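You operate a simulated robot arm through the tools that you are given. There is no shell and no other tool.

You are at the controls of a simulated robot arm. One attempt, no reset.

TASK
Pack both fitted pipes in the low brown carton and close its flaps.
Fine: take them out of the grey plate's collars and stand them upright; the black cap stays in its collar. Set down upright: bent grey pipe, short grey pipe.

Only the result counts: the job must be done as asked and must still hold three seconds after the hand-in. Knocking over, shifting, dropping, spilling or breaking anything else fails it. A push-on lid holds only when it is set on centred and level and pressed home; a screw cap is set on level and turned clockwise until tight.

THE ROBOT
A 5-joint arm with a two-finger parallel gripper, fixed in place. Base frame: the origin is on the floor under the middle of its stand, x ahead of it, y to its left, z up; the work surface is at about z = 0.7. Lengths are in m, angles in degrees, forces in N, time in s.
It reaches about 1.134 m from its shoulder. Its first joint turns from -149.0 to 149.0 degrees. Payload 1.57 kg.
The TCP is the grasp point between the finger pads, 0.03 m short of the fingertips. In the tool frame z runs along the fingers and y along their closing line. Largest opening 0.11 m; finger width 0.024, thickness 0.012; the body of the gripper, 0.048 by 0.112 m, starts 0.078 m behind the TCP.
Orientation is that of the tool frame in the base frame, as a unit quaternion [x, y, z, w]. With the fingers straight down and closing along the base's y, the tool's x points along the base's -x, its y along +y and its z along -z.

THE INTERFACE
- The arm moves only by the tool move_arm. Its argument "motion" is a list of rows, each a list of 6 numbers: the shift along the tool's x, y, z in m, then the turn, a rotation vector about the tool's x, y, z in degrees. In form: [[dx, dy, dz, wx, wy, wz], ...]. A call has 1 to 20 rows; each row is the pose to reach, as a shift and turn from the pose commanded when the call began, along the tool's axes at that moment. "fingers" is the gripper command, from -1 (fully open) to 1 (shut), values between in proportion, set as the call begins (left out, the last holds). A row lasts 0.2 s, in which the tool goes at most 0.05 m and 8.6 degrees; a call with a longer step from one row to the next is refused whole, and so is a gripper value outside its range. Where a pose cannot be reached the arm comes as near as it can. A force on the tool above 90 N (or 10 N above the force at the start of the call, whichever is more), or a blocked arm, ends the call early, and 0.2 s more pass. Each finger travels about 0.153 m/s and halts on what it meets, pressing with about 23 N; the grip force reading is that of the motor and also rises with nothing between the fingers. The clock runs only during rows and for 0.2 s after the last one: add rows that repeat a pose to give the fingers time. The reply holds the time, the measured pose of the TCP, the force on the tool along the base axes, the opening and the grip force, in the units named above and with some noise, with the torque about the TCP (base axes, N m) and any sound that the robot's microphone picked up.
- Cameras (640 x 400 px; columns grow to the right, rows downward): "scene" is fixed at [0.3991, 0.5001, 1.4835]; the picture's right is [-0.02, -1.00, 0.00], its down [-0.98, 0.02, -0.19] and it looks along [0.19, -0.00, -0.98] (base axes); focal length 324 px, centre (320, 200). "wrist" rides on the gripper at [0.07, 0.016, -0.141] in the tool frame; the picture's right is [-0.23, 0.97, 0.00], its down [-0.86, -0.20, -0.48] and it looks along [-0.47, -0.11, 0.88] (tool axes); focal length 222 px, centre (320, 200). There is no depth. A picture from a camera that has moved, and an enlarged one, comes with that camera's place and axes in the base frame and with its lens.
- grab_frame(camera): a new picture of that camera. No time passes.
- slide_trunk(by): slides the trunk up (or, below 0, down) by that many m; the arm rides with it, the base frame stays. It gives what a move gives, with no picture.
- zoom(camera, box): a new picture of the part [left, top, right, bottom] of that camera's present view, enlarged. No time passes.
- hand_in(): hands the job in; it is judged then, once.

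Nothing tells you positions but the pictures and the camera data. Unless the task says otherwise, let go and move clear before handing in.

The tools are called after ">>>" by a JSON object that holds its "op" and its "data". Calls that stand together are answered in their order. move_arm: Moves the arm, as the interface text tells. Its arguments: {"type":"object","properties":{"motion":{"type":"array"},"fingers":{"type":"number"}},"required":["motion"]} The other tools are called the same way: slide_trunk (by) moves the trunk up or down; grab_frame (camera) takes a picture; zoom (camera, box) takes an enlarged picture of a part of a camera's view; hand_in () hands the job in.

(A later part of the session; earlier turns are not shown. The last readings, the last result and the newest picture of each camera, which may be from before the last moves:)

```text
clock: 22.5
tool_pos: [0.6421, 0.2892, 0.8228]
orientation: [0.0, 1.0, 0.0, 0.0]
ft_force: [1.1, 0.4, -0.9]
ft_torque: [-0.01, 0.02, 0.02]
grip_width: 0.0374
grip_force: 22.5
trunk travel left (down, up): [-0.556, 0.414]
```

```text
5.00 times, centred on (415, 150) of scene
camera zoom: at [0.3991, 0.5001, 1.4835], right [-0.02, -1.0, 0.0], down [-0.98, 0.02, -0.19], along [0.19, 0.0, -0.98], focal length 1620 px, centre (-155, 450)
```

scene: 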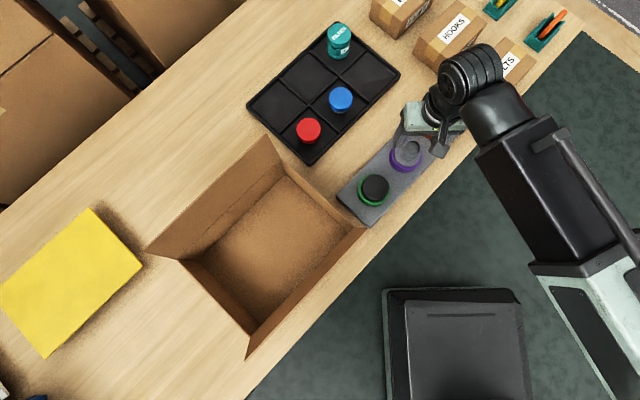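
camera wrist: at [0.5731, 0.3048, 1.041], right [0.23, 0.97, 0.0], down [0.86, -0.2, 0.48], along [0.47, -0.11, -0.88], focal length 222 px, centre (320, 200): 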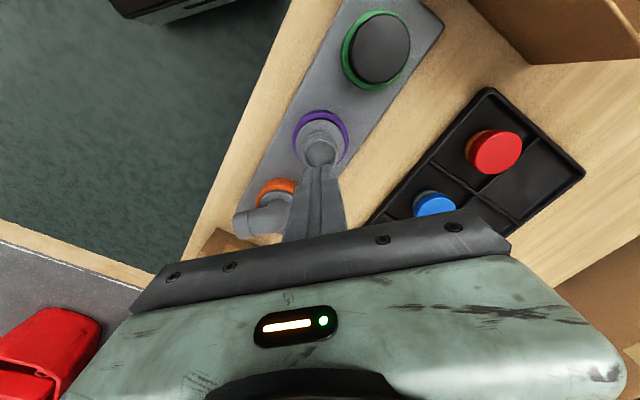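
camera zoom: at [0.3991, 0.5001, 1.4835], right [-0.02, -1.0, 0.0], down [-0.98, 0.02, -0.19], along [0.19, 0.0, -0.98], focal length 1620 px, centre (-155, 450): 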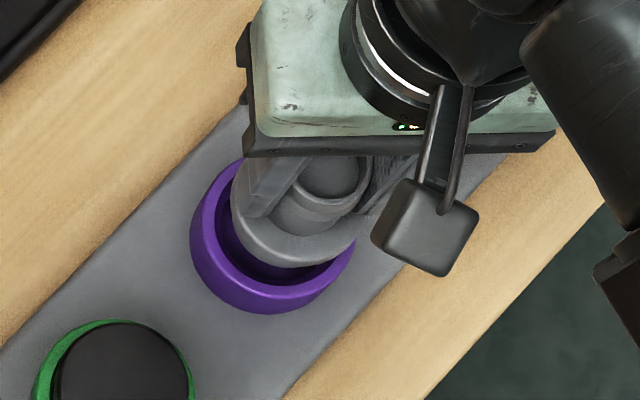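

It's coming out level. I'll keep going with slow steps.

>>> {"op": "slide_trunk", "data": {"by": 0.004}}

>>> {"op": "slide_trunk", "data": {"by": 0.004}}

>>> {"op": "slide_trunk", "data": {"by": 0.004}}

>>> {"op": "slide_trunk", "data": {"by": 0.004}}

>>> {"op": "slide_trunk", "data": {"by": 0.004}}

>>> {"op": "zoom", "data": {"camera": "wrist", "box": [220, 90, 420, 260]}}

>>> {"op": "zoom", "data": {"camera": "scene", "box": [370, 110, 460, 190]}}

```text
clock: 23.0
tool_pos: [0.6425, 0.2892, 0.8263]
orientation: [0.0, 1.0, 0.0, 0.0]
ft_force: [0.3, 0.4, 0.0]
ft_torque: [0.0, -0.01, 0.0]
grip_width: 0.0375
grip_force: 22.8
trunk travel left (down, up): [-0.56, 0.41]
```

```text
clock: 23.5
tool_pos: [0.6424, 0.2892, 0.8315]
orientation: [-0.001, 1.0, 0.0, 0.0]
ft_force: [0.4, 0.4, -0.8]
ft_torque: [-0.03, 0.0, -0.02]
grip_width: 0.0373
grip_force: 23.2
trunk travel left (down, up): [-0.564, 0.406]
```

```text
clock: 24.1
tool_pos: [0.6428, 0.2904, 0.8356]
orientation: [0.0, 1.0, 0.0, 0.001]
ft_force: [0.0, -0.3, -0.2]
ft_torque: [-0.02, 0.0, -0.01]
grip_width: 0.0374
grip_force: 22.7
trunk travel left (down, up): [-0.568, 0.402]
```

```text
clock: 24.6
tool_pos: [0.6424, 0.2892, 0.8394]
orientation: [-0.001, 1.0, 0.0, 0.001]
ft_force: [0.4, -0.1, -0.1]
ft_torque: [0.0, 0.0, -0.02]
grip_width: 0.0376
grip_force: 22.9
trunk travel left (down, up): [-0.572, 0.398]
```

```text
clock: 25.1
tool_pos: [0.6416, 0.2894, 0.8432]
orientation: [0.0, 1.0, 0.0, 0.0]
ft_force: [-0.2, 0.8, -0.3]
ft_torque: [0.02, -0.01, -0.01]
grip_width: 0.0371
grip_force: 22.8
trunk travel left (down, up): [-0.576, 0.394]
```

```text
2.35 times, centred on (320, 175) of wrist
camera zoom: at [0.5731, 0.3047, 0.985], right [0.23, 0.97, 0.0], down [0.86, -0.2, 0.48], along [0.47, -0.11, -0.88], focal length 523 px, centre (320, 259)
```

zoom: 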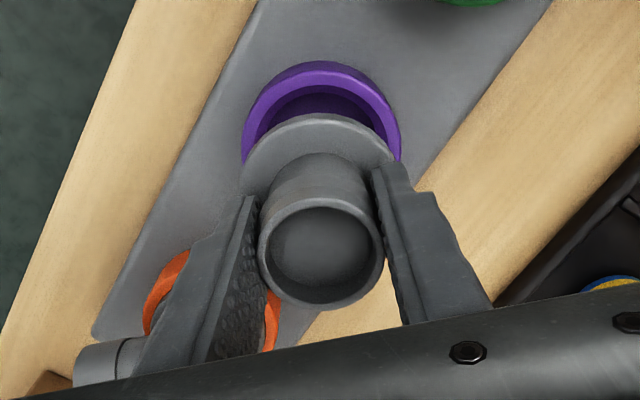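

```text
5.00 times, centred on (415, 150) of scene
camera zoom: at [0.3991, 0.5001, 1.4835], right [-0.02, -1.0, 0.0], down [-0.98, 0.02, -0.19], along [0.19, 0.0, -0.98], focal length 1620 px, centre (-155, 450)
```

zoom: 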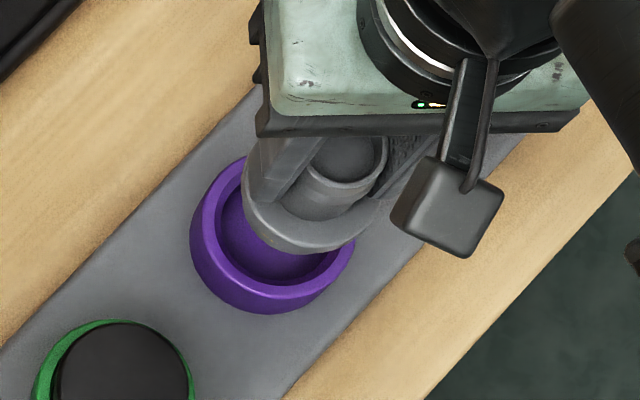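

The collar's interior is visible and the flange bottom looks clear of it. I'll lift a bit more, still gently, to confirm.

>>> {"op": "slide_trunk", "data": {"by": 0.008}}

>>> {"op": "slide_trunk", "data": {"by": 0.015}}

>>> {"op": "slide_trunk", "data": {"by": 0.025}}

>>> {"op": "zoom", "data": {"camera": "wrist", "box": [220, 90, 420, 260]}}

>>> {"op": "zoom", "data": {"camera": "scene", "box": [370, 90, 480, 190]}}

```text
clock: 25.7
tool_pos: [0.643, 0.2889, 0.852]
orientation: [0.0, 1.0, 0.0, 0.0]
ft_force: [-0.5, 0.0, -1.4]
ft_torque: [0.0, 0.02, 0.0]
grip_width: 0.0375
grip_force: 22.6
trunk travel left (down, up): [-0.584, 0.386]
```

```text
clock: 26.3
tool_pos: [0.6414, 0.2889, 0.8652]
orientation: [-0.001, 1.0, 0.001, 0.0]
ft_force: [0.4, -0.6, -0.9]
ft_torque: [-0.01, -0.03, 0.01]
grip_width: 0.0375
grip_force: 23.3
trunk travel left (down, up): [-0.599, 0.371]
```

```text
clock: 27.0
tool_pos: [0.6422, 0.2902, 0.8905]
orientation: [0.0, 1.0, 0.0, 0.0]
ft_force: [-0.1, -0.2, -0.8]
ft_torque: [0.03, 0.03, 0.01]
grip_width: 0.0373
grip_force: 23.0
trunk travel left (down, up): [-0.624, 0.346]
```

```text
2.35 times, centred on (320, 175) of wrist
camera zoom: at [0.5731, 0.3048, 1.033], right [0.23, 0.97, 0.0], down [0.86, -0.2, 0.48], along [0.47, -0.11, -0.88], focal length 523 px, centre (320, 259)
```

zoom: 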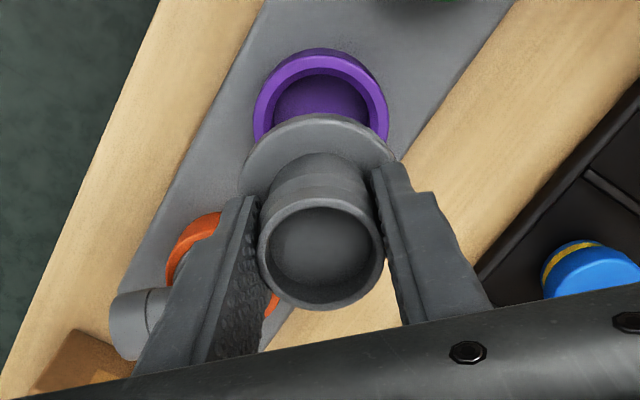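

```text
4.00 times, centred on (425, 140) of scene
camera zoom: at [0.3991, 0.5001, 1.4835], right [-0.02, -1.0, 0.0], down [-0.98, 0.02, -0.19], along [0.19, 0.0, -0.98], focal length 1296 px, centre (-100, 440)
```

zoom: 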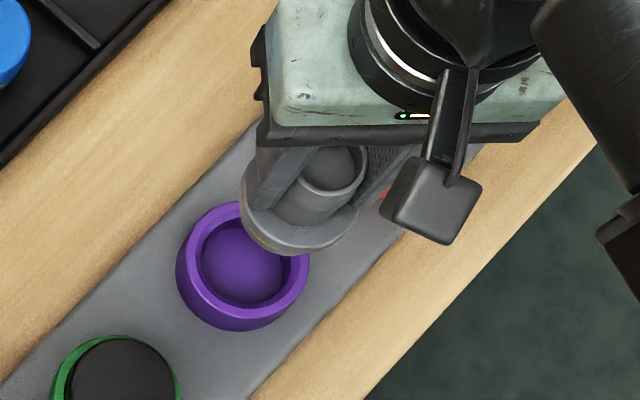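

The short pipe is out of its collar and held upright. I'll look at its underside profile before carrying it.

>>> {"op": "zoom", "data": {"camera": "scene", "box": [410, 115, 465, 165]}}

>>> {"op": "zoom", "data": {"camera": "scene", "box": [380, 135, 430, 185]}}

```text
8.00 times, centred on (438, 140) of scene
camera zoom: at [0.3991, 0.5001, 1.4835], right [-0.02, -1.0, 0.0], down [-0.98, 0.02, -0.19], along [0.19, 0.0, -0.98], focal length 2592 px, centre (-620, 680)
```

zoom: 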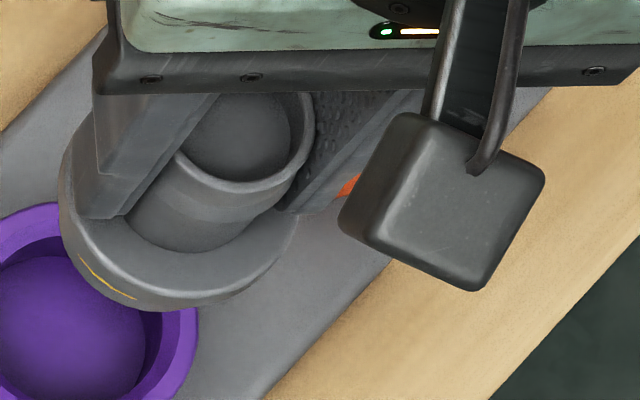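

```text
8.00 times, centred on (405, 160) of scene
camera zoom: at [0.3991, 0.5001, 1.4835], right [-0.02, -1.0, 0.0], down [-0.98, 0.02, -0.19], along [0.19, 0.0, -0.98], focal length 2592 px, centre (-360, 520)
```

zoom: 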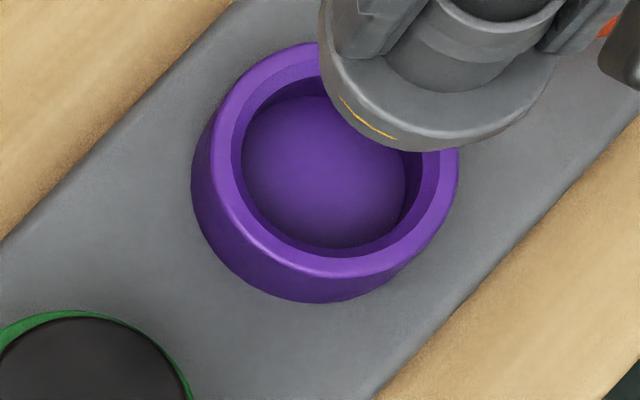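

The base is a plain disc that sits in a cup-like collar, so it will stand flat. I'll raise to about 1.02 to clear the flaps and carry the pipe over the carton.

>>> {"op": "slide_trunk", "data": {"by": 0.13}}

>>> {"op": "move_arm", "data": {"motion": [[0.006, 0.009, 0, 0, 0, 0], [0.018, 0.027, 0, 0, 0, 0], [0.034, 0.05, 0, 0, 0, 0], [0.051, 0.075, 0, 0, 0, 0], [0.068, 0.1, 0, 0, 0, 0], [0.085, 0.126, 0, 0, 0, 0], [0.102, 0.151, 0, 0, 0, 0], [0.119, 0.176, 0, 0, 0, 0], [0.136, 0.201, 0, 0, 0, 0], [0.153, 0.226, 0, 0, 0, 0], [0.17, 0.251, 0, 0, 0, 0], [0.187, 0.276, 0, 0, 0, 0], [0.204, 0.302, 0, 0, 0, 0], [0.221, 0.327, 0, 0, 0, 0], [0.236, 0.349, 0, 0, 0, 0], [0.247, 0.365, 0, 0, 0, 0], [0.253, 0.374, 0, 0, 0, 0], [0.255, 0.377, 0, 0, 0, 0], [0.255, 0.377, 0, 0, 0, 0]], "fingers": 1}}

>>> {"op": "grab_frame", "data": {"camera": "wrist"}}

>>> {"op": "grab_frame", "data": {"camera": "scene"}}

```text
clock: 28.6
tool_pos: [0.6421, 0.2895, 1.0213]
orientation: [-0.001, 1.0, 0.001, 0.0]
ft_force: [-0.2, 0.1, -1.0]
ft_torque: [0.03, 0.01, -0.01]
grip_width: 0.0373
grip_force: 23.1
trunk travel left (down, up): [-0.754, 0.216]
```

```text
clock: 32.6
tool_pos: [0.3873, 0.6662, 1.0212]
orientation: [0.0, 1.0, 0.0, 0.001]
ft_force: [-0.2, 0.2, -1.1]
ft_torque: [0.0, 0.03, -0.01]
grip_width: 0.0374
grip_force: 23.5
trunk travel left (down, up): [-0.754, 0.216]
```

```text
taken
camera wrist: at [0.3179, 0.6817, 1.163], right [0.23, 0.97, 0.0], down [0.85, -0.2, 0.48], along [0.47, -0.11, -0.88], focal length 222 px, centre (320, 200)
```

wrist: 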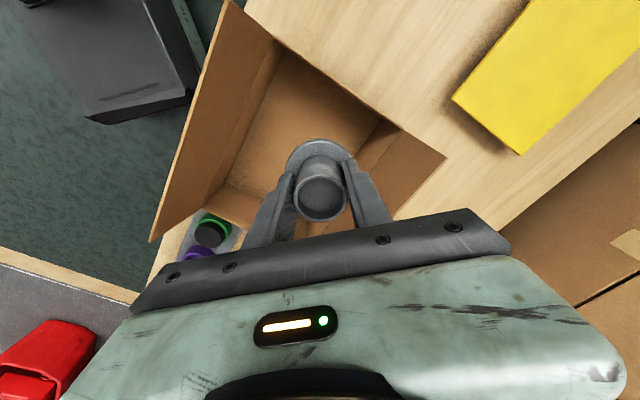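

```text
taken
```

scene: 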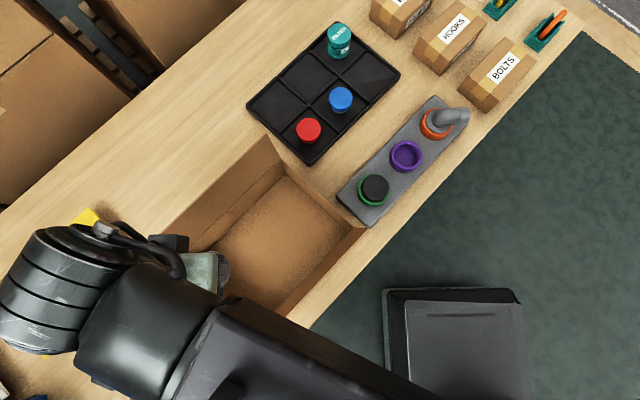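

The pipe is over the carton and the plate is undisturbed. I'll verify the position relative to the carton walls with the wrist view before lowering.

>>> {"op": "zoom", "data": {"camera": "wrist", "box": [140, 0, 460, 250]}}

>>> {"op": "zoom", "data": {"camera": "scene", "box": [140, 130, 380, 360]}}

```text
1.60 times, centred on (300, 125) of wrist
camera zoom: at [0.3179, 0.6817, 1.163], right [0.23, 0.97, 0.0], down [0.85, -0.2, 0.48], along [0.47, -0.11, -0.88], focal length 355 px, centre (352, 320)
```

zoom: 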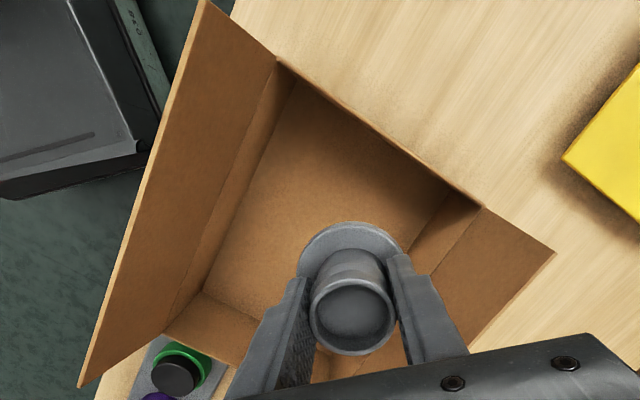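

```text
1.74 times, centred on (260, 245) of scene
camera zoom: at [0.3991, 0.5001, 1.4835], right [-0.02, -1.0, 0.0], down [-0.98, 0.02, -0.19], along [0.19, 0.0, -0.98], focal length 564 px, centre (424, 122)
```

zoom: 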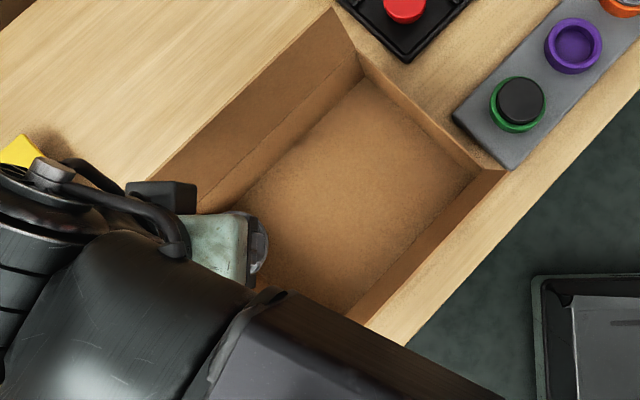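

Cross-checking both cameras puts the carton centre at (0.4405, 0.606), rim z≈0.82 and flap tops z≈0.926. The pipe is at u≈+0.08, v≈0 inside it, which is a good spot. I'll lower in stages, starting with 0.1.

>>> {"op": "slide_trunk", "data": {"by": -0.1}}

>>> {"op": "grab_frame", "data": {"camera": "scene"}}

>>> {"op": "grab_frame", "data": {"camera": "wrist"}}

```text
clock: 34.0
tool_pos: [0.3879, 0.6668, 0.9209]
orientation: [-0.001, 1.0, 0.001, 0.0]
ft_force: [0.1, -0.2, -0.4]
ft_torque: [0.0, 0.0, -0.01]
grip_width: 0.0377
grip_force: 23.3
trunk travel left (down, up): [-0.654, 0.316]
```

```text
taken
```

scene: 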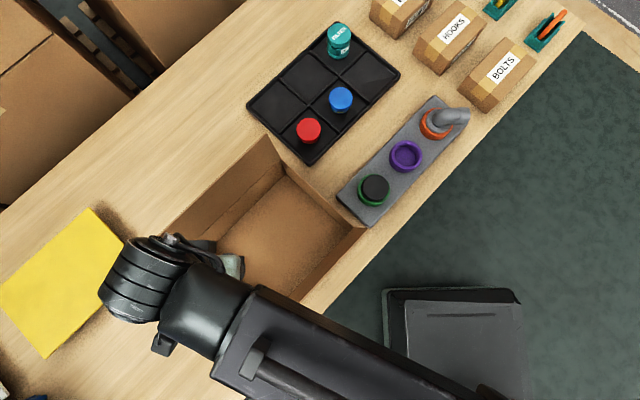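

```text
taken
camera wrist: at [0.318, 0.6815, 1.0631], right [0.23, 0.97, 0.0], down [0.86, -0.2, 0.48], along [0.47, -0.11, -0.88], focal length 222 px, centre (320, 200)
```

wrist: 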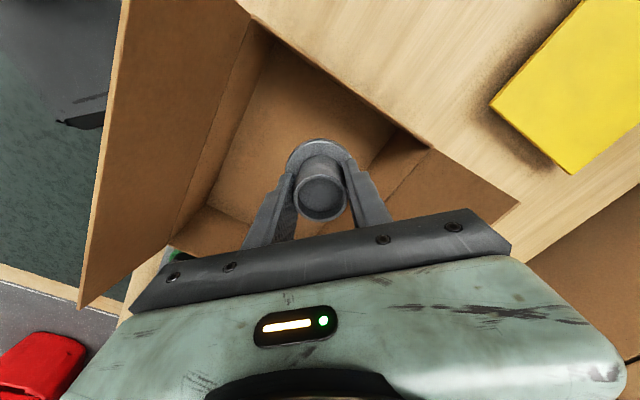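

Before lowering further, I need to check the forearm's clearance above the near flap, so I'll zoom in on the forearm.

>>> {"op": "zoom", "data": {"camera": "scene", "box": [100, 210, 340, 390]}}

>>> {"op": "zoom", "data": {"camera": "wrist", "box": [60, 0, 540, 300]}}

```text
2.22 times, centred on (220, 300) of scene
camera zoom: at [0.3991, 0.5001, 1.4835], right [-0.02, -1.0, 0.0], down [-0.98, 0.02, -0.19], along [0.19, 0.0, -0.98], focal length 720 px, centre (542, -22)
```

zoom: 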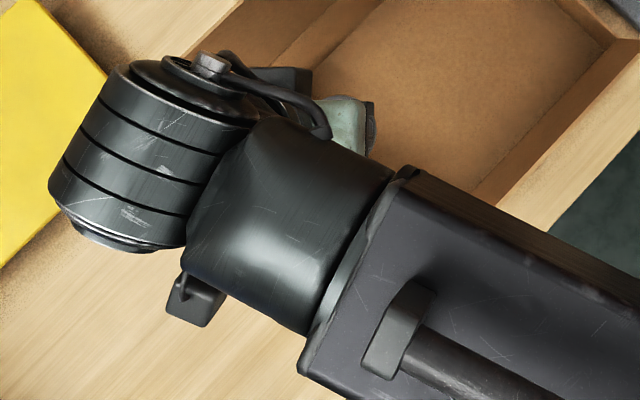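

```text
1.33 times, centred on (300, 150) of wrist
camera zoom: at [0.318, 0.6815, 1.0631], right [0.23, 0.97, 0.0], down [0.86, -0.2, 0.48], along [0.47, -0.11, -0.88], focal length 296 px, centre (347, 267)
```

zoom: 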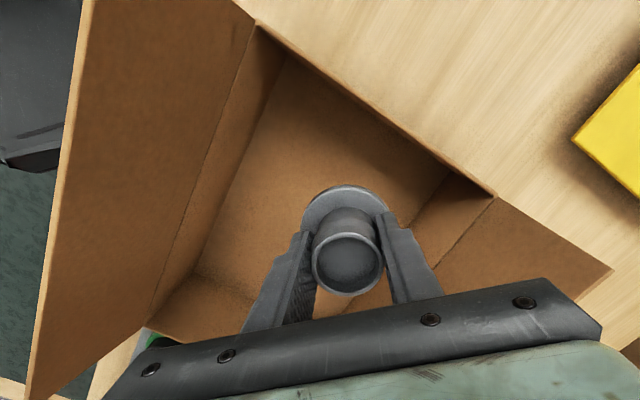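

The forearm's underside is about 0.22–0.24 m above the TCP, so it stays well above the flaps. I'll keep lowering, then feel for the floor in small steps.

>>> {"op": "slide_trunk", "data": {"by": -0.09}}

>>> {"op": "zoom", "data": {"camera": "wrist", "box": [160, 0, 480, 250]}}

>>> {"op": "grab_frame", "data": {"camera": "scene"}}

```text
clock: 35.2
tool_pos: [0.3871, 0.6664, 0.8317]
orientation: [0.001, 1.0, 0.0, 0.0]
ft_force: [-0.3, 1.0, -1.2]
ft_torque: [-0.01, 0.03, -0.03]
grip_width: 0.0373
grip_force: 22.4
trunk travel left (down, up): [-0.564, 0.406]
```

```text
1.60 times, centred on (320, 125) of wrist
camera zoom: at [0.318, 0.6816, 0.973], right [0.23, 0.97, 0.0], down [0.86, -0.2, 0.48], along [0.47, -0.11, -0.88], focal length 355 px, centre (320, 320)
```

zoom: 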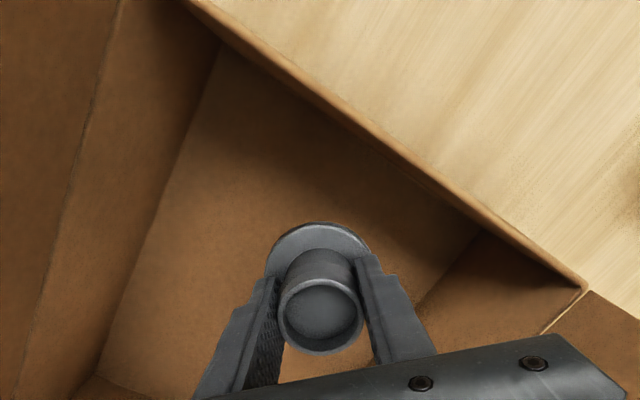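

```text
taken
```

scene: 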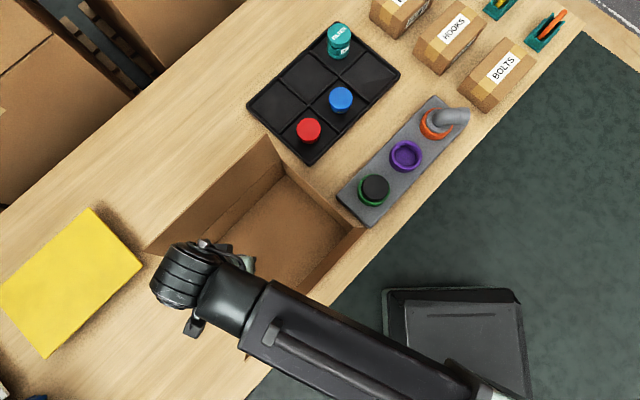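

All clear so far. I'll approach the floor in small steps and watch the vertical force.

>>> {"op": "slide_trunk", "data": {"by": -0.02}}

>>> {"op": "slide_trunk", "data": {"by": -0.005}}

>>> {"op": "slide_trunk", "data": {"by": -0.004}}

>>> {"op": "zoom", "data": {"camera": "wrist", "box": [220, 90, 420, 260]}}

```text
clock: 35.9
tool_pos: [0.3874, 0.6678, 0.811]
orientation: [0.0, 1.0, 0.0, 0.0]
ft_force: [1.1, -0.1, -0.5]
ft_torque: [0.01, -0.02, 0.0]
grip_width: 0.0374
grip_force: 23.1
trunk travel left (down, up): [-0.544, 0.426]
```

```text
clock: 36.4
tool_pos: [0.3867, 0.6667, 0.8061]
orientation: [-0.001, 1.0, 0.0, 0.0]
ft_force: [0.0, 0.4, 0.7]
ft_torque: [-0.03, 0.02, -0.03]
grip_width: 0.0376
grip_force: 23.3
trunk travel left (down, up): [-0.539, 0.431]
```

```text
clock: 36.9
tool_pos: [0.387, 0.6676, 0.801]
orientation: [-0.001, 1.0, 0.0, 0.0]
ft_force: [-0.2, -0.3, 0.0]
ft_torque: [0.01, 0.0, -0.03]
grip_width: 0.0371
grip_force: 23.0
trunk travel left (down, up): [-0.535, 0.435]
```

```text
2.35 times, centred on (320, 175) of wrist
camera zoom: at [0.318, 0.6816, 0.944], right [0.23, 0.97, 0.0], down [0.86, -0.2, 0.48], along [0.47, -0.11, -0.88], focal length 523 px, centre (320, 259)
```

zoom: 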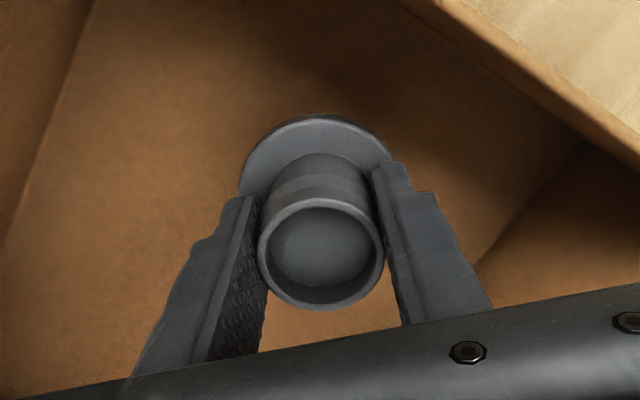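

>>> {"op": "slide_trunk", "data": {"by": -0.004}}

>>> {"op": "slide_trunk", "data": {"by": -0.004}}

>>> {"op": "zoom", "data": {"camera": "wrist", "box": [220, 90, 420, 260]}}

```text
clock: 37.5
tool_pos: [0.387, 0.6665, 0.7978]
orientation: [0.0, 1.0, 0.0, 0.0]
ft_force: [-0.4, 1.0, -0.6]
ft_torque: [0.03, -0.04, 0.06]
grip_width: 0.0376
grip_force: 23.0
trunk travel left (down, up): [-0.531, 0.439]
```

```text
clock: 38.0
tool_pos: [0.3873, 0.6673, 0.7951]
orientation: [0.0, 1.0, 0.0, 0.001]
ft_force: [0.6, -0.6, -0.6]
ft_torque: [0.03, -0.03, 0.0]
grip_width: 0.0373
grip_force: 23.1
trunk travel left (down, up): [-0.527, 0.443]
```

```text
2.35 times, centred on (320, 175) of wrist
camera zoom: at [0.318, 0.6816, 0.936], right [0.23, 0.97, 0.0], down [0.86, -0.2, 0.48], along [0.47, -0.11, -0.88], focal length 523 px, centre (320, 259)
```

zoom: 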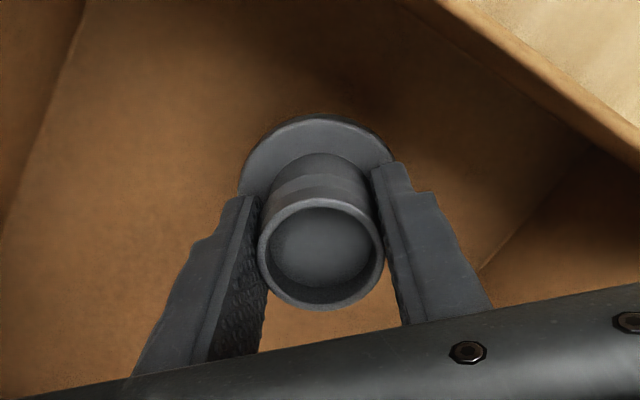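

>>> {"op": "slide_trunk", "data": {"by": -0.004}}

>>> {"op": "slide_trunk", "data": {"by": -0.003}}

>>> {"op": "slide_trunk", "data": {"by": -0.003}}

>>> {"op": "zoom", "data": {"camera": "wrist", "box": [220, 90, 420, 260]}}

```text
clock: 38.5
tool_pos: [0.3864, 0.6665, 0.7893]
orientation: [0.0, 1.0, 0.0, -0.001]
ft_force: [-0.5, 0.2, 0.0]
ft_torque: [0.02, -0.01, -0.03]
grip_width: 0.0375
grip_force: 23.0
trunk travel left (down, up): [-0.523, 0.447]
```

```text
clock: 39.0
tool_pos: [0.3863, 0.6656, 0.7869]
orientation: [0.0, 1.0, 0.0, 0.0]
ft_force: [0.3, 0.2, -0.6]
ft_torque: [-0.01, 0.0, -0.03]
grip_width: 0.0376
grip_force: 22.8
trunk travel left (down, up): [-0.52, 0.45]
```

```text
clock: 39.6
tool_pos: [0.3874, 0.666, 0.7849]
orientation: [0.0, 1.0, -0.001, 0.001]
ft_force: [-0.2, 0.0, -0.3]
ft_torque: [0.01, 0.03, -0.03]
grip_width: 0.0375
grip_force: 23.3
trunk travel left (down, up): [-0.517, 0.453]
```

```text
2.35 times, centred on (320, 175) of wrist
camera zoom: at [0.318, 0.6816, 0.926], right [0.23, 0.97, 0.0], down [0.86, -0.2, 0.48], along [0.47, -0.11, -0.88], focal length 523 px, centre (320, 259)
```

zoom: 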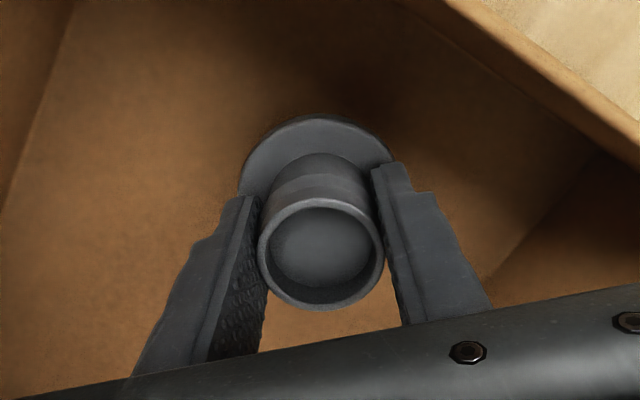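

>>> {"op": "slide_trunk", "data": {"by": -0.003}}

>>> {"op": "slide_trunk", "data": {"by": -0.003}}

>>> {"op": "slide_trunk", "data": {"by": -0.003}}

>>> {"op": "zoom", "data": {"camera": "wrist", "box": [220, 90, 420, 260]}}

>>> {"op": "zoom", "data": {"camera": "scene", "box": [140, 200, 300, 340]}}

```text
clock: 40.1
tool_pos: [0.3871, 0.6667, 0.7814]
orientation: [0.001, 1.0, 0.0, 0.0]
ft_force: [-0.6, -0.4, -0.6]
ft_torque: [0.0, 0.0, -0.01]
grip_width: 0.0376
grip_force: 22.7
trunk travel left (down, up): [-0.514, 0.456]
```

```text
clock: 40.6
tool_pos: [0.3867, 0.6665, 0.7797]
orientation: [0.0, 1.0, 0.0, 0.0]
ft_force: [0.5, -0.2, -0.6]
ft_torque: [-0.02, 0.0, 0.0]
grip_width: 0.0374
grip_force: 22.7
trunk travel left (down, up): [-0.511, 0.459]
```

```text
clock: 41.1
tool_pos: [0.388, 0.6663, 0.7747]
orientation: [0.0, 1.0, 0.0, 0.0]
ft_force: [-0.2, 0.4, 0.3]
ft_torque: [-0.01, 0.01, 0.02]
grip_width: 0.0374
grip_force: 23.1
trunk travel left (down, up): [-0.508, 0.462]
```

```text
2.35 times, centred on (320, 175) of wrist
camera zoom: at [0.318, 0.6816, 0.917], right [0.23, 0.97, 0.0], down [0.86, -0.2, 0.48], along [0.47, -0.11, -0.88], focal length 523 px, centre (320, 259)
```

zoom: 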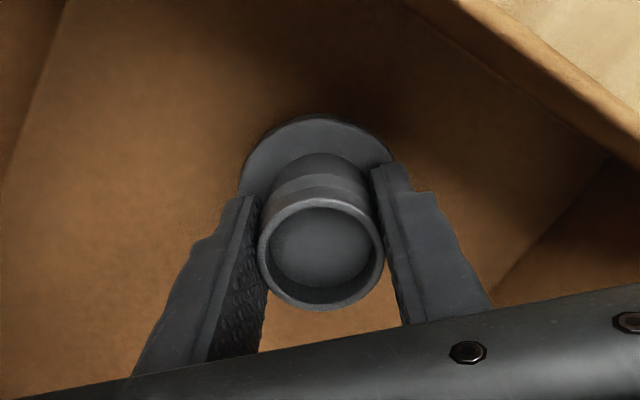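

```text
2.86 times, centred on (220, 270) of scene
camera zoom: at [0.3991, 0.5001, 1.4835], right [-0.02, -1.0, 0.0], down [-0.98, 0.02, -0.19], along [0.19, 0.0, -0.98], focal length 926 px, centre (606, 0)
```

zoom: 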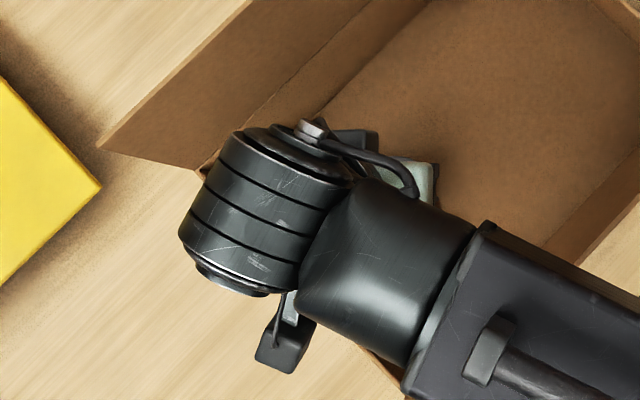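

>>> {"op": "slide_trunk", "data": {"by": -0.003}}

>>> {"op": "slide_trunk", "data": {"by": -0.003}}

>>> {"op": "slide_trunk", "data": {"by": -0.003}}

>>> {"op": "zoom", "data": {"camera": "wrist", "box": [220, 90, 420, 260]}}

```text
clock: 41.6
tool_pos: [0.3868, 0.6656, 0.7722]
orientation: [0.0, 1.0, 0.001, 0.0]
ft_force: [-0.5, 0.2, 0.0]
ft_torque: [0.01, 0.05, 0.0]
grip_width: 0.0373
grip_force: 23.1
trunk travel left (down, up): [-0.505, 0.465]
```

```text
clock: 42.2
tool_pos: [0.3874, 0.6671, 0.77]
orientation: [-0.001, 1.0, 0.001, 0.001]
ft_force: [-0.2, 0.0, 0.4]
ft_torque: [-0.04, -0.01, -0.03]
grip_width: 0.0373
grip_force: 23.4
trunk travel left (down, up): [-0.502, 0.468]
```

```text
clock: 42.7
tool_pos: [0.3872, 0.6658, 0.7666]
orientation: [0.0, 1.0, 0.001, 0.001]
ft_force: [1.2, 3.3, 15.2]
ft_torque: [0.09, -0.07, 0.03]
grip_width: 0.0373
grip_force: 22.8
trunk travel left (down, up): [-0.499, 0.471]
```

```text
2.35 times, centred on (320, 175) of wrist
camera zoom: at [0.3176, 0.6811, 0.9088], right [0.23, 0.97, 0.0], down [0.85, -0.2, 0.48], along [0.47, -0.11, -0.88], focal length 523 px, centre (320, 259)
```

zoom: 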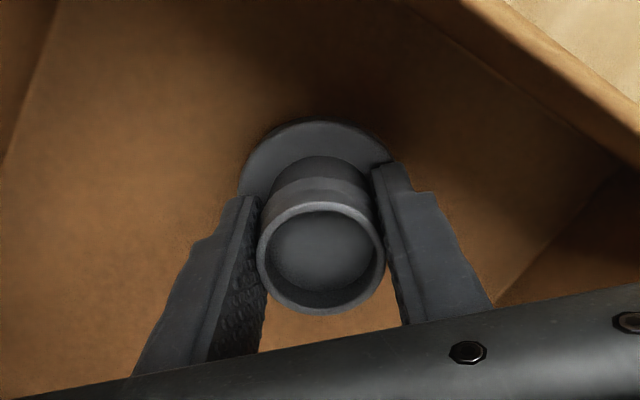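

There's contact at TCP z≈0.768 with 15 N upward, so the pipe is standing on the carton floor. I'll relieve the pressure by 1.5 mm, open the fingers and check.

>>> {"op": "slide_trunk", "data": {"by": 0.0015}}

>>> {"op": "move_arm", "data": {"motion": [[0, 0, 0, 0, 0, 0], [0, 0, 0, 0, 0, 0], [0, 0, 0, 0, 0, 0]], "fingers": -0.2}}

>>> {"op": "zoom", "data": {"camera": "wrist", "box": [220, 90, 420, 260]}}

```text
clock: 43.2
tool_pos: [0.3875, 0.6658, 0.7671]
orientation: [0.0, 1.0, 0.0, 0.0]
ft_force: [1.1, 0.1, -0.6]
ft_torque: [-0.01, -0.02, 0.0]
grip_width: 0.0373
grip_force: 22.8
trunk travel left (down, up): [-0.501, 0.469]
```

```text
clock: 44.0
tool_pos: [0.3879, 0.6673, 0.768]
orientation: [-0.001, 1.0, -0.001, 0.0]
ft_force: [-0.3, -0.7, 0.4]
ft_torque: [0.01, 0.03, 0.01]
grip_width: 0.0663
grip_force: 0.1
trunk travel left (down, up): [-0.501, 0.469]
```

```text
2.35 times, centred on (320, 175) of wrist
camera zoom: at [0.318, 0.6816, 0.9095], right [0.23, 0.97, 0.0], down [0.86, -0.2, 0.48], along [0.47, -0.11, -0.88], focal length 523 px, centre (320, 259)
```

zoom: 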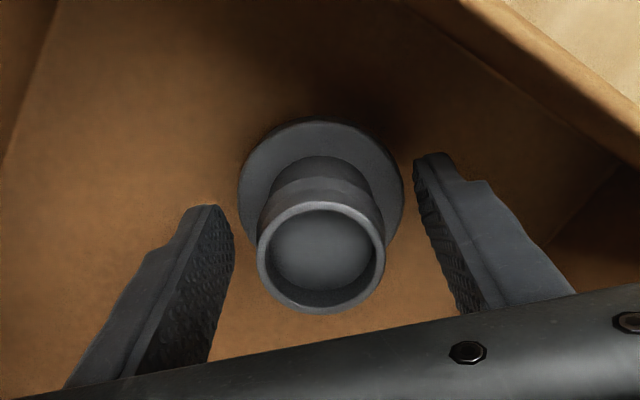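

The short pipe stands upright in the carton. I'll raise straight up and head for the bent pipe.

>>> {"op": "slide_trunk", "data": {"by": 0.03}}

>>> {"op": "slide_trunk", "data": {"by": 0.22}}

>>> {"op": "grab_frame", "data": {"camera": "wrist"}}

```text
clock: 44.8
tool_pos: [0.3873, 0.6665, 0.7981]
orientation: [0.001, 1.0, 0.0, 0.0]
ft_force: [0.2, -0.5, 0.3]
ft_torque: [0.01, -0.01, -0.01]
grip_width: 0.0661
grip_force: 0.1
trunk travel left (down, up): [-0.531, 0.439]
```

```text
clock: 47.1
tool_pos: [0.3865, 0.6663, 1.0182]
orientation: [0.0, 1.0, 0.0, 0.0]
ft_force: [0.1, 0.3, -0.3]
ft_torque: [-0.02, 0.02, 0.0]
grip_width: 0.0657
grip_force: 0.0
trunk travel left (down, up): [-0.751, 0.219]
```

```text
taken
camera wrist: at [0.318, 0.6816, 1.1595], right [0.23, 0.97, 0.0], down [0.86, -0.2, 0.48], along [0.47, -0.11, -0.88], focal length 222 px, centre (320, 200)
```

wrist: 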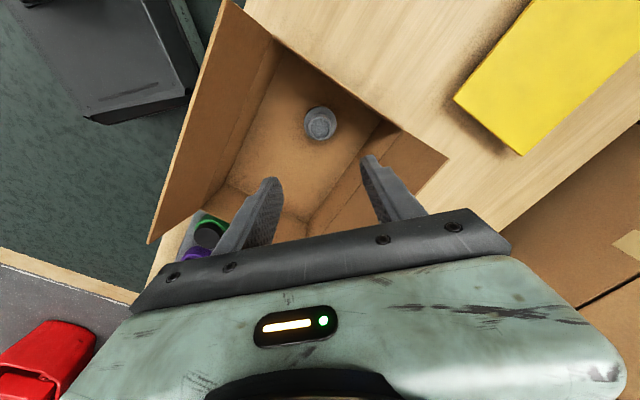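

Now I'll measure the bent pipe from the scene camera while the arm is out of the way.

>>> {"op": "zoom", "data": {"camera": "scene", "box": [400, 85, 480, 145]}}

>>> {"op": "zoom", "data": {"camera": "scene", "box": [380, 130, 440, 180]}}

>>> {"op": "zoom", "data": {"camera": "scene", "box": [150, 140, 370, 350]}}

```text
6.67 times, centred on (440, 115) of scene
camera zoom: at [0.3991, 0.5001, 1.4835], right [-0.02, -1.0, 0.0], down [-0.98, 0.02, -0.19], along [0.19, 0.0, -0.98], focal length 2160 px, centre (-480, 767)
```

zoom: 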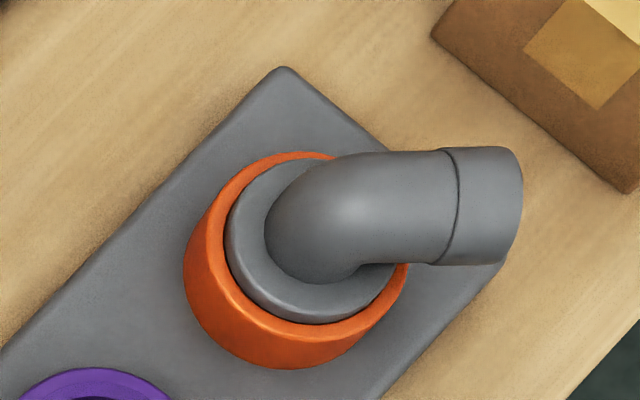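

```text
8.00 times, centred on (410, 155) of scene
camera zoom: at [0.3991, 0.5001, 1.4835], right [-0.02, -1.0, 0.0], down [-0.98, 0.02, -0.19], along [0.19, 0.0, -0.98], focal length 2592 px, centre (-400, 560)
```

zoom: 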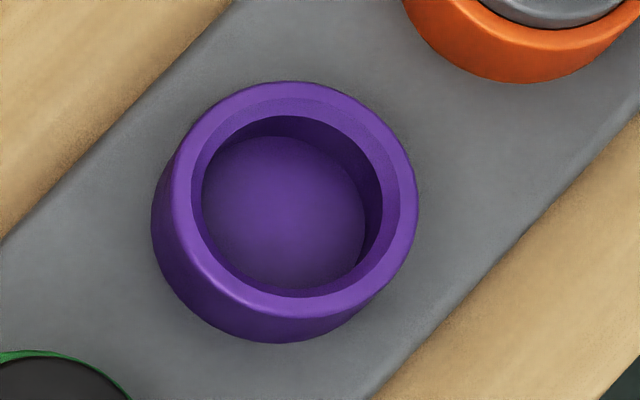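

```text
1.90 times, centred on (260, 245) of scene
camera zoom: at [0.3991, 0.5001, 1.4835], right [-0.02, -1.0, 0.0], down [-0.98, 0.02, -0.19], along [0.19, 0.0, -0.98], focal length 617 px, centre (434, 114)
```

zoom: 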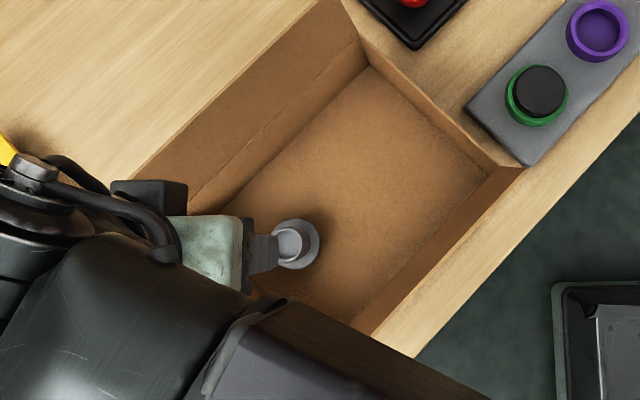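

The bent pipe's axis is near (0.7235, 0.2085), with the elbow pointing roughly along −y. I'll carry the empty gripper there while turning it 90°, so the fingers can straddle the elbow along x.

>>> {"op": "move_arm", "data": {"motion": [[-0.0034, -0.0046, 0, 0, 0, 5], [-0.0134, -0.0183, 0, 0, 0, 10], [-0.0302, -0.0411, 0, 0, 0, 15], [-0.0519, -0.0708, 0, 0, 0, 20], [-0.0737, -0.1005, 0, 0, 0, 25], [-0.0972, -0.1325, 0, 0, 0, 30], [-0.1206, -0.1645, 0, 0, 0, 35], [-0.1441, -0.1965, 0, 0, 0, 40], [-0.1675, -0.2285, 0, 0, 0, 45], [-0.191, -0.2605, 0, 0, 0, 50], [-0.2144, -0.2925, 0, 0, 0, 55], [-0.2379, -0.3245, 0, 0, 0, 60], [-0.2613, -0.3565, 0, 0, 0, 65], [-0.2831, -0.3862, 0, 0, 0, 70], [-0.3049, -0.4159, 0, 0, 0, 75], [-0.3216, -0.4387, 0, 0, 0, 80], [-0.3317, -0.4524, 0, 0, 0, 85], [-0.335, -0.457, 0, 0, 0, 90], [-0.335, -0.457, 0, 0, 0, 90]], "fingers": -0.3}}

>>> {"op": "grab_frame", "data": {"camera": "wrist"}}

>>> {"op": "grab_frame", "data": {"camera": "scene"}}

```text
clock: 51.1
tool_pos: [0.7233, 0.2093, 1.0175]
orientation: [0.708, 0.706, 0.0, -0.001]
ft_force: [-0.4, 0.4, -0.8]
ft_torque: [0.02, 0.03, -0.03]
grip_width: 0.0716
grip_force: 0.0
trunk travel left (down, up): [-0.751, 0.219]
```

```text
taken
camera wrist: at [0.74, 0.2779, 1.1595], right [0.97, -0.23, 0.0], down [-0.2, -0.85, 0.48], along [-0.11, -0.47, -0.88], focal length 222 px, centre (320, 200)
```

wrist: 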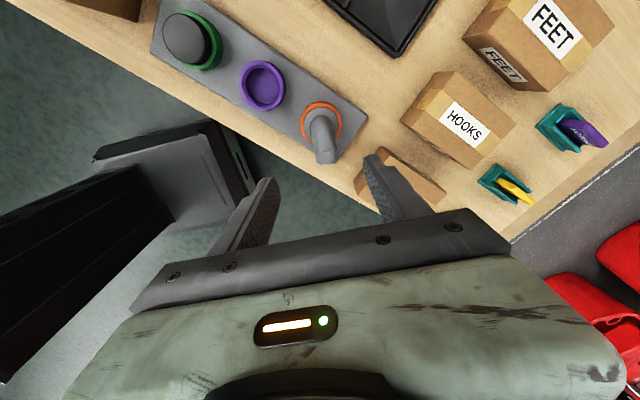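

```text
taken
```

scene: 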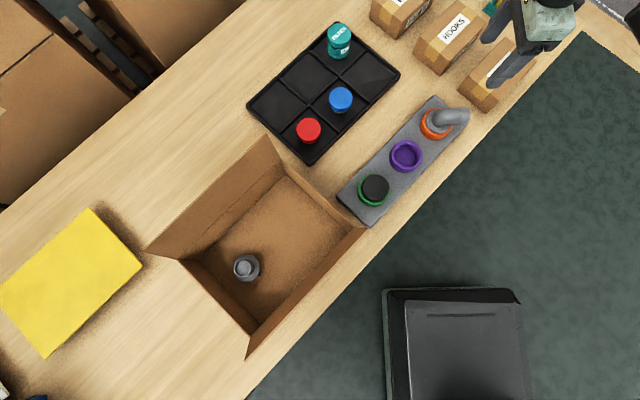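

The turn worked, and I'm above the bent pipe. I'll measure it from here.

>>> {"op": "zoom", "data": {"camera": "wrist", "box": [285, 90, 365, 170]}}

>>> {"op": "zoom", "data": {"camera": "wrist", "box": [230, 50, 310, 120]}}

```text
5.00 times, centred on (325, 130) of wrist
camera zoom: at [0.74, 0.2779, 1.1595], right [0.97, -0.23, 0.0], down [-0.2, -0.85, 0.48], along [-0.11, -0.47, -0.88], focal length 1111 px, centre (295, 550)
```

zoom: 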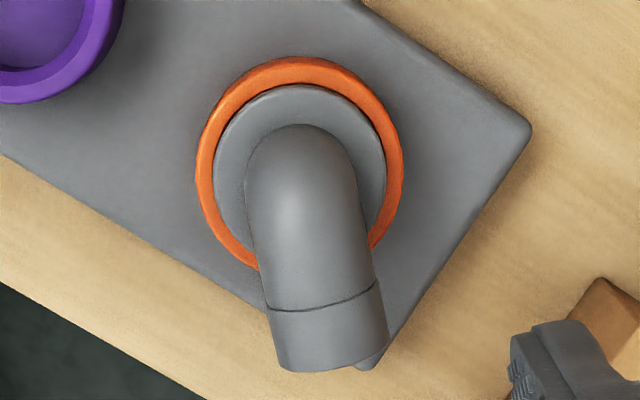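

```text
5.71 times, centred on (270, 85) of wrist
camera zoom: at [0.74, 0.2779, 1.1595], right [0.97, -0.23, 0.0], down [-0.2, -0.85, 0.48], along [-0.11, -0.47, -0.88], focal length 1269 px, centre (606, 857)
```

zoom: 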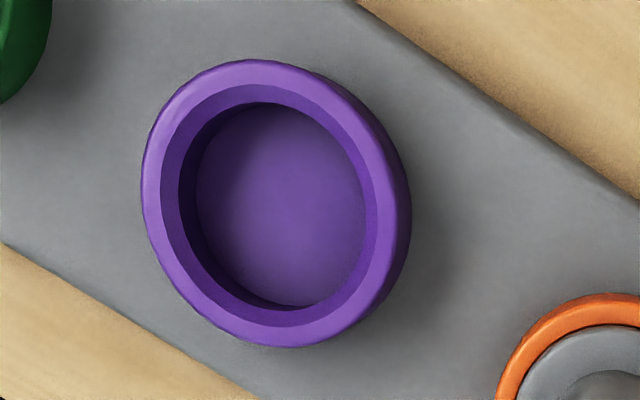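

The elbow points along −y within a couple of degrees, and the axis is at (0.7255, 0.209). I'll nudge onto it and lower most of the way.

>>> {"op": "move_arm", "data": {"motion": [[-0.0014, 0.0012, 0, 0, 0, 0], [-0.0014, 0.0012, 0, 0, 0, 0]], "fingers": -0.3}}

>>> {"op": "slide_trunk", "data": {"by": -0.16}}

>>> {"op": "grab_frame", "data": {"camera": "wrist"}}

>>> {"op": "zoom", "data": {"camera": "wrist", "box": [230, 100, 430, 250]}}

```text
clock: 51.7
tool_pos: [0.7239, 0.2083, 1.0175]
orientation: [0.707, 0.708, 0.0, 0.0]
ft_force: [0.1, 0.2, -0.3]
ft_torque: [0.01, -0.05, -0.01]
grip_width: 0.0717
grip_force: 0.0
trunk travel left (down, up): [-0.751, 0.219]
```

```text
clock: 53.5
tool_pos: [0.7241, 0.2071, 0.8581]
orientation: [0.707, 0.708, 0.0, -0.001]
ft_force: [-0.8, 0.2, 0.2]
ft_torque: [0.02, -0.01, 0.04]
grip_width: 0.0712
grip_force: 0.1
trunk travel left (down, up): [-0.591, 0.379]
```

```text
taken
camera wrist: at [0.7408, 0.2766, 0.9996], right [0.97, -0.23, 0.0], down [-0.2, -0.86, 0.48], along [-0.11, -0.47, -0.88], focal length 222 px, centre (320, 200)
```

wrist: 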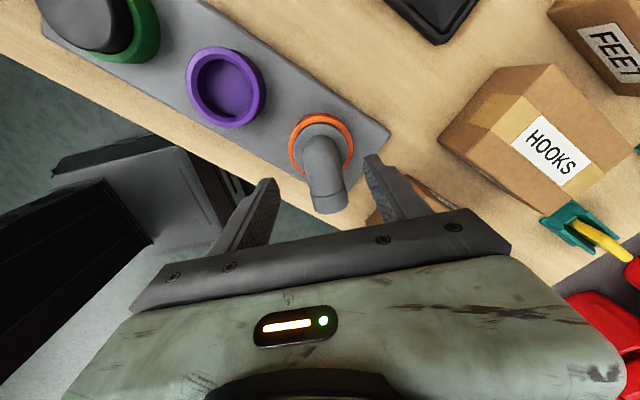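

```text
2.67 times, centred on (330, 175) of wrist
camera zoom: at [0.7408, 0.2766, 0.9996], right [0.97, -0.23, 0.0], down [-0.2, -0.86, 0.48], along [-0.11, -0.47, -0.88], focal length 592 px, centre (293, 267)
```

zoom: 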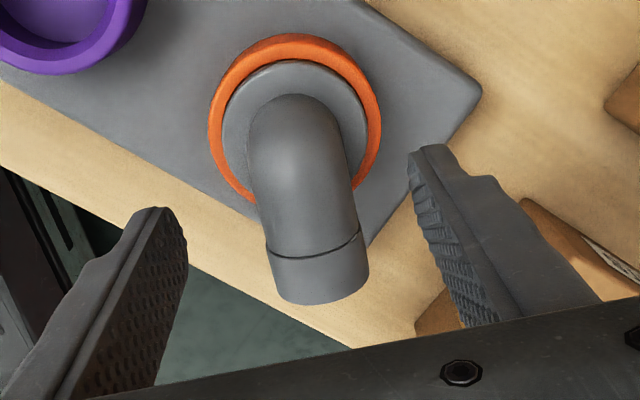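

The alignment is good. I'll lower to grasp height and close on the vertical section below the elbow.

>>> {"op": "slide_trunk", "data": {"by": -0.04}}

>>> {"op": "slide_trunk", "data": {"by": -0.022}}

>>> {"op": "zoom", "data": {"camera": "wrist", "box": [220, 90, 420, 260]}}

```text
clock: 54.3
tool_pos: [0.7252, 0.2088, 0.818]
orientation: [0.707, 0.707, 0.0, 0.0]
ft_force: [-0.3, -1.0, -0.1]
ft_torque: [-0.01, 0.04, 0.02]
grip_width: 0.0715
grip_force: 0.1
trunk travel left (down, up): [-0.551, 0.419]
```

```text
clock: 55.0
tool_pos: [0.7233, 0.2079, 0.7958]
orientation: [0.707, 0.707, 0.0, 0.0]
ft_force: [0.5, 0.3, 0.5]
ft_torque: [0.02, 0.0, 0.0]
grip_width: 0.0717
grip_force: 0.0
trunk travel left (down, up): [-0.529, 0.441]
```

```text
2.35 times, centred on (320, 175) of wrist
camera zoom: at [0.7408, 0.2766, 0.9375], right [0.97, -0.23, 0.0], down [-0.2, -0.86, 0.48], along [-0.11, -0.47, -0.88], focal length 523 px, centre (320, 259)
```

zoom: 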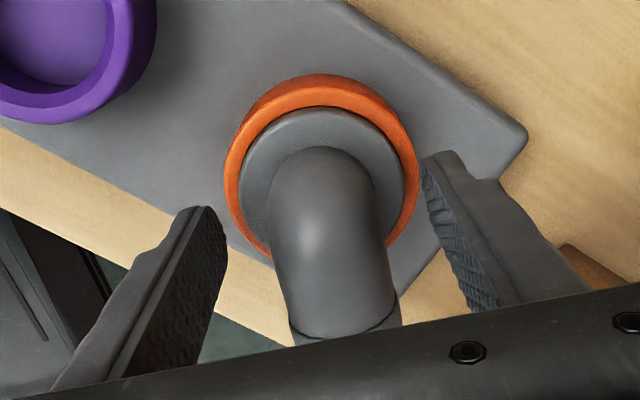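

>>> {"op": "move_arm", "data": {"motion": [[0, 0, 0, 0, 0, 0], [0, 0, 0, 0, 0, 0], [0, 0, 0, 0, 0, 0], [0, 0, 0, 0, 0, 0], [0, 0, 0, 0, 0, 0]], "fingers": 1}}

>>> {"op": "zoom", "data": {"camera": "wrist", "box": [220, 90, 420, 260]}}

>>> {"op": "zoom", "data": {"camera": "scene", "box": [380, 70, 500, 190]}}

```text
clock: 56.2
tool_pos: [0.7243, 0.2073, 0.7961]
orientation: [0.708, 0.707, 0.0, 0.0]
ft_force: [10.7, 1.3, 7.5]
ft_torque: [-0.04, -0.21, 0.06]
grip_width: 0.0369
grip_force: 22.8
trunk travel left (down, up): [-0.529, 0.441]
```

```text
2.35 times, centred on (320, 175) of wrist
camera zoom: at [0.7412, 0.2765, 0.9375], right [0.97, -0.23, 0.0], down [-0.2, -0.86, 0.48], along [-0.11, -0.47, -0.88], focal length 523 px, centre (320, 259)
```

zoom: 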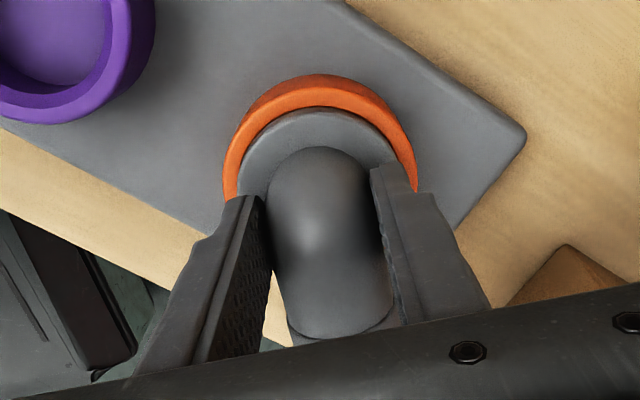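

```text
3.33 times, centred on (440, 130) of scene
camera zoom: at [0.3991, 0.5001, 1.4835], right [-0.02, -1.0, 0.0], down [-0.98, 0.02, -0.19], along [0.19, 0.0, -0.98], focal length 1080 px, centre (-80, 433)
```

zoom: 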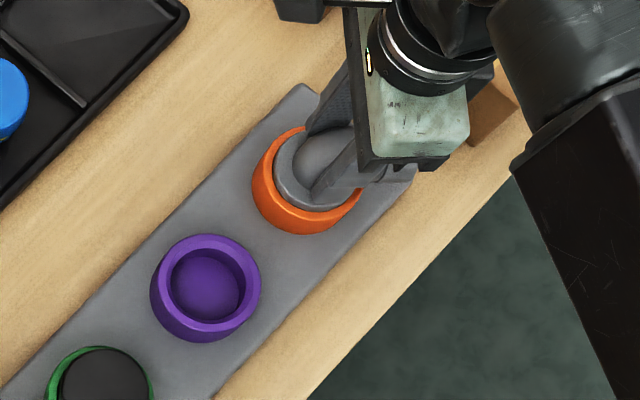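

The grip reads 0.0369, but there's a lateral load of about 11 N along +x. I'll shift a fraction of a millimetre to relieve it before pulling.

>>> {"op": "move_arm", "data": {"motion": [[0, 0.0005, 0, 0, 0, 0], [0, 0.0005, 0, 0, 0, 0]], "fingers": 1}}

```text
clock: 56.8
tool_pos: [0.7244, 0.2087, 0.7948]
orientation: [0.707, 0.708, 0.0, 0.001]
ft_force: [7.9, 0.7, 6.2]
ft_torque: [-0.09, -0.15, 0.11]
grip_width: 0.0369
grip_force: 22.8
trunk travel left (down, up): [-0.529, 0.441]
```

>>> {"op": "move_arm", "data": {"motion": [[0, 0.0007, 0, 0, 0, 0], [0, 0.0014, 0, 0, 0, 0], [0, 0.0014, 0, 0, 0, 0]], "fingers": 1}}

>>> {"op": "zoom", "data": {"camera": "wrist", "box": [220, 90, 420, 260]}}

```text
clock: 57.6
tool_pos: [0.7257, 0.2078, 0.7971]
orientation: [0.707, 0.707, -0.001, 0.0]
ft_force: [-9.4, -0.9, -5.3]
ft_torque: [-0.08, 0.26, -0.09]
grip_width: 0.0368
grip_force: 23.1
trunk travel left (down, up): [-0.529, 0.441]
```

```text
2.35 times, centred on (320, 175) of wrist
camera zoom: at [0.7419, 0.2766, 0.9374], right [0.97, -0.23, 0.0], down [-0.2, -0.85, 0.48], along [-0.11, -0.47, -0.88], focal length 523 px, centre (320, 259)
```

zoom: 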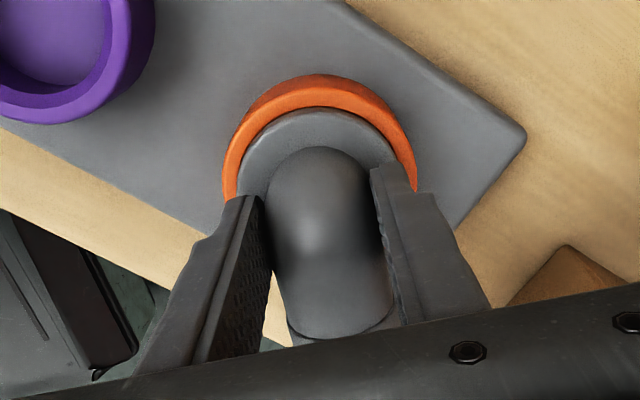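

>>> {"op": "move_arm", "data": {"motion": [[0, -0.0007, 0, 0, 0, 0], [0, -0.0007, 0, 0, 0, 0]], "fingers": 1}}

```text
clock: 58.2
tool_pos: [0.7254, 0.2085, 0.7946]
orientation: [0.707, 0.707, 0.0, 0.0]
ft_force: [-8.2, -0.5, -5.2]
ft_torque: [-0.06, 0.1, -0.13]
grip_width: 0.0371
grip_force: 22.8
trunk travel left (down, up): [-0.529, 0.441]
```

>>> {"op": "move_arm", "data": {"motion": [[0, -0.0006, 0, 0, 0, 0], [0, -0.0006, 0, 0, 0, 0]], "fingers": 1}}

```text
clock: 58.8
tool_pos: [0.725, 0.2077, 0.7962]
orientation: [0.707, 0.707, 0.0, 0.0]
ft_force: [-2.7, -1.7, -1.9]
ft_torque: [-0.04, 0.01, -0.08]
grip_width: 0.0367
grip_force: 23.2
trunk travel left (down, up): [-0.529, 0.441]
```

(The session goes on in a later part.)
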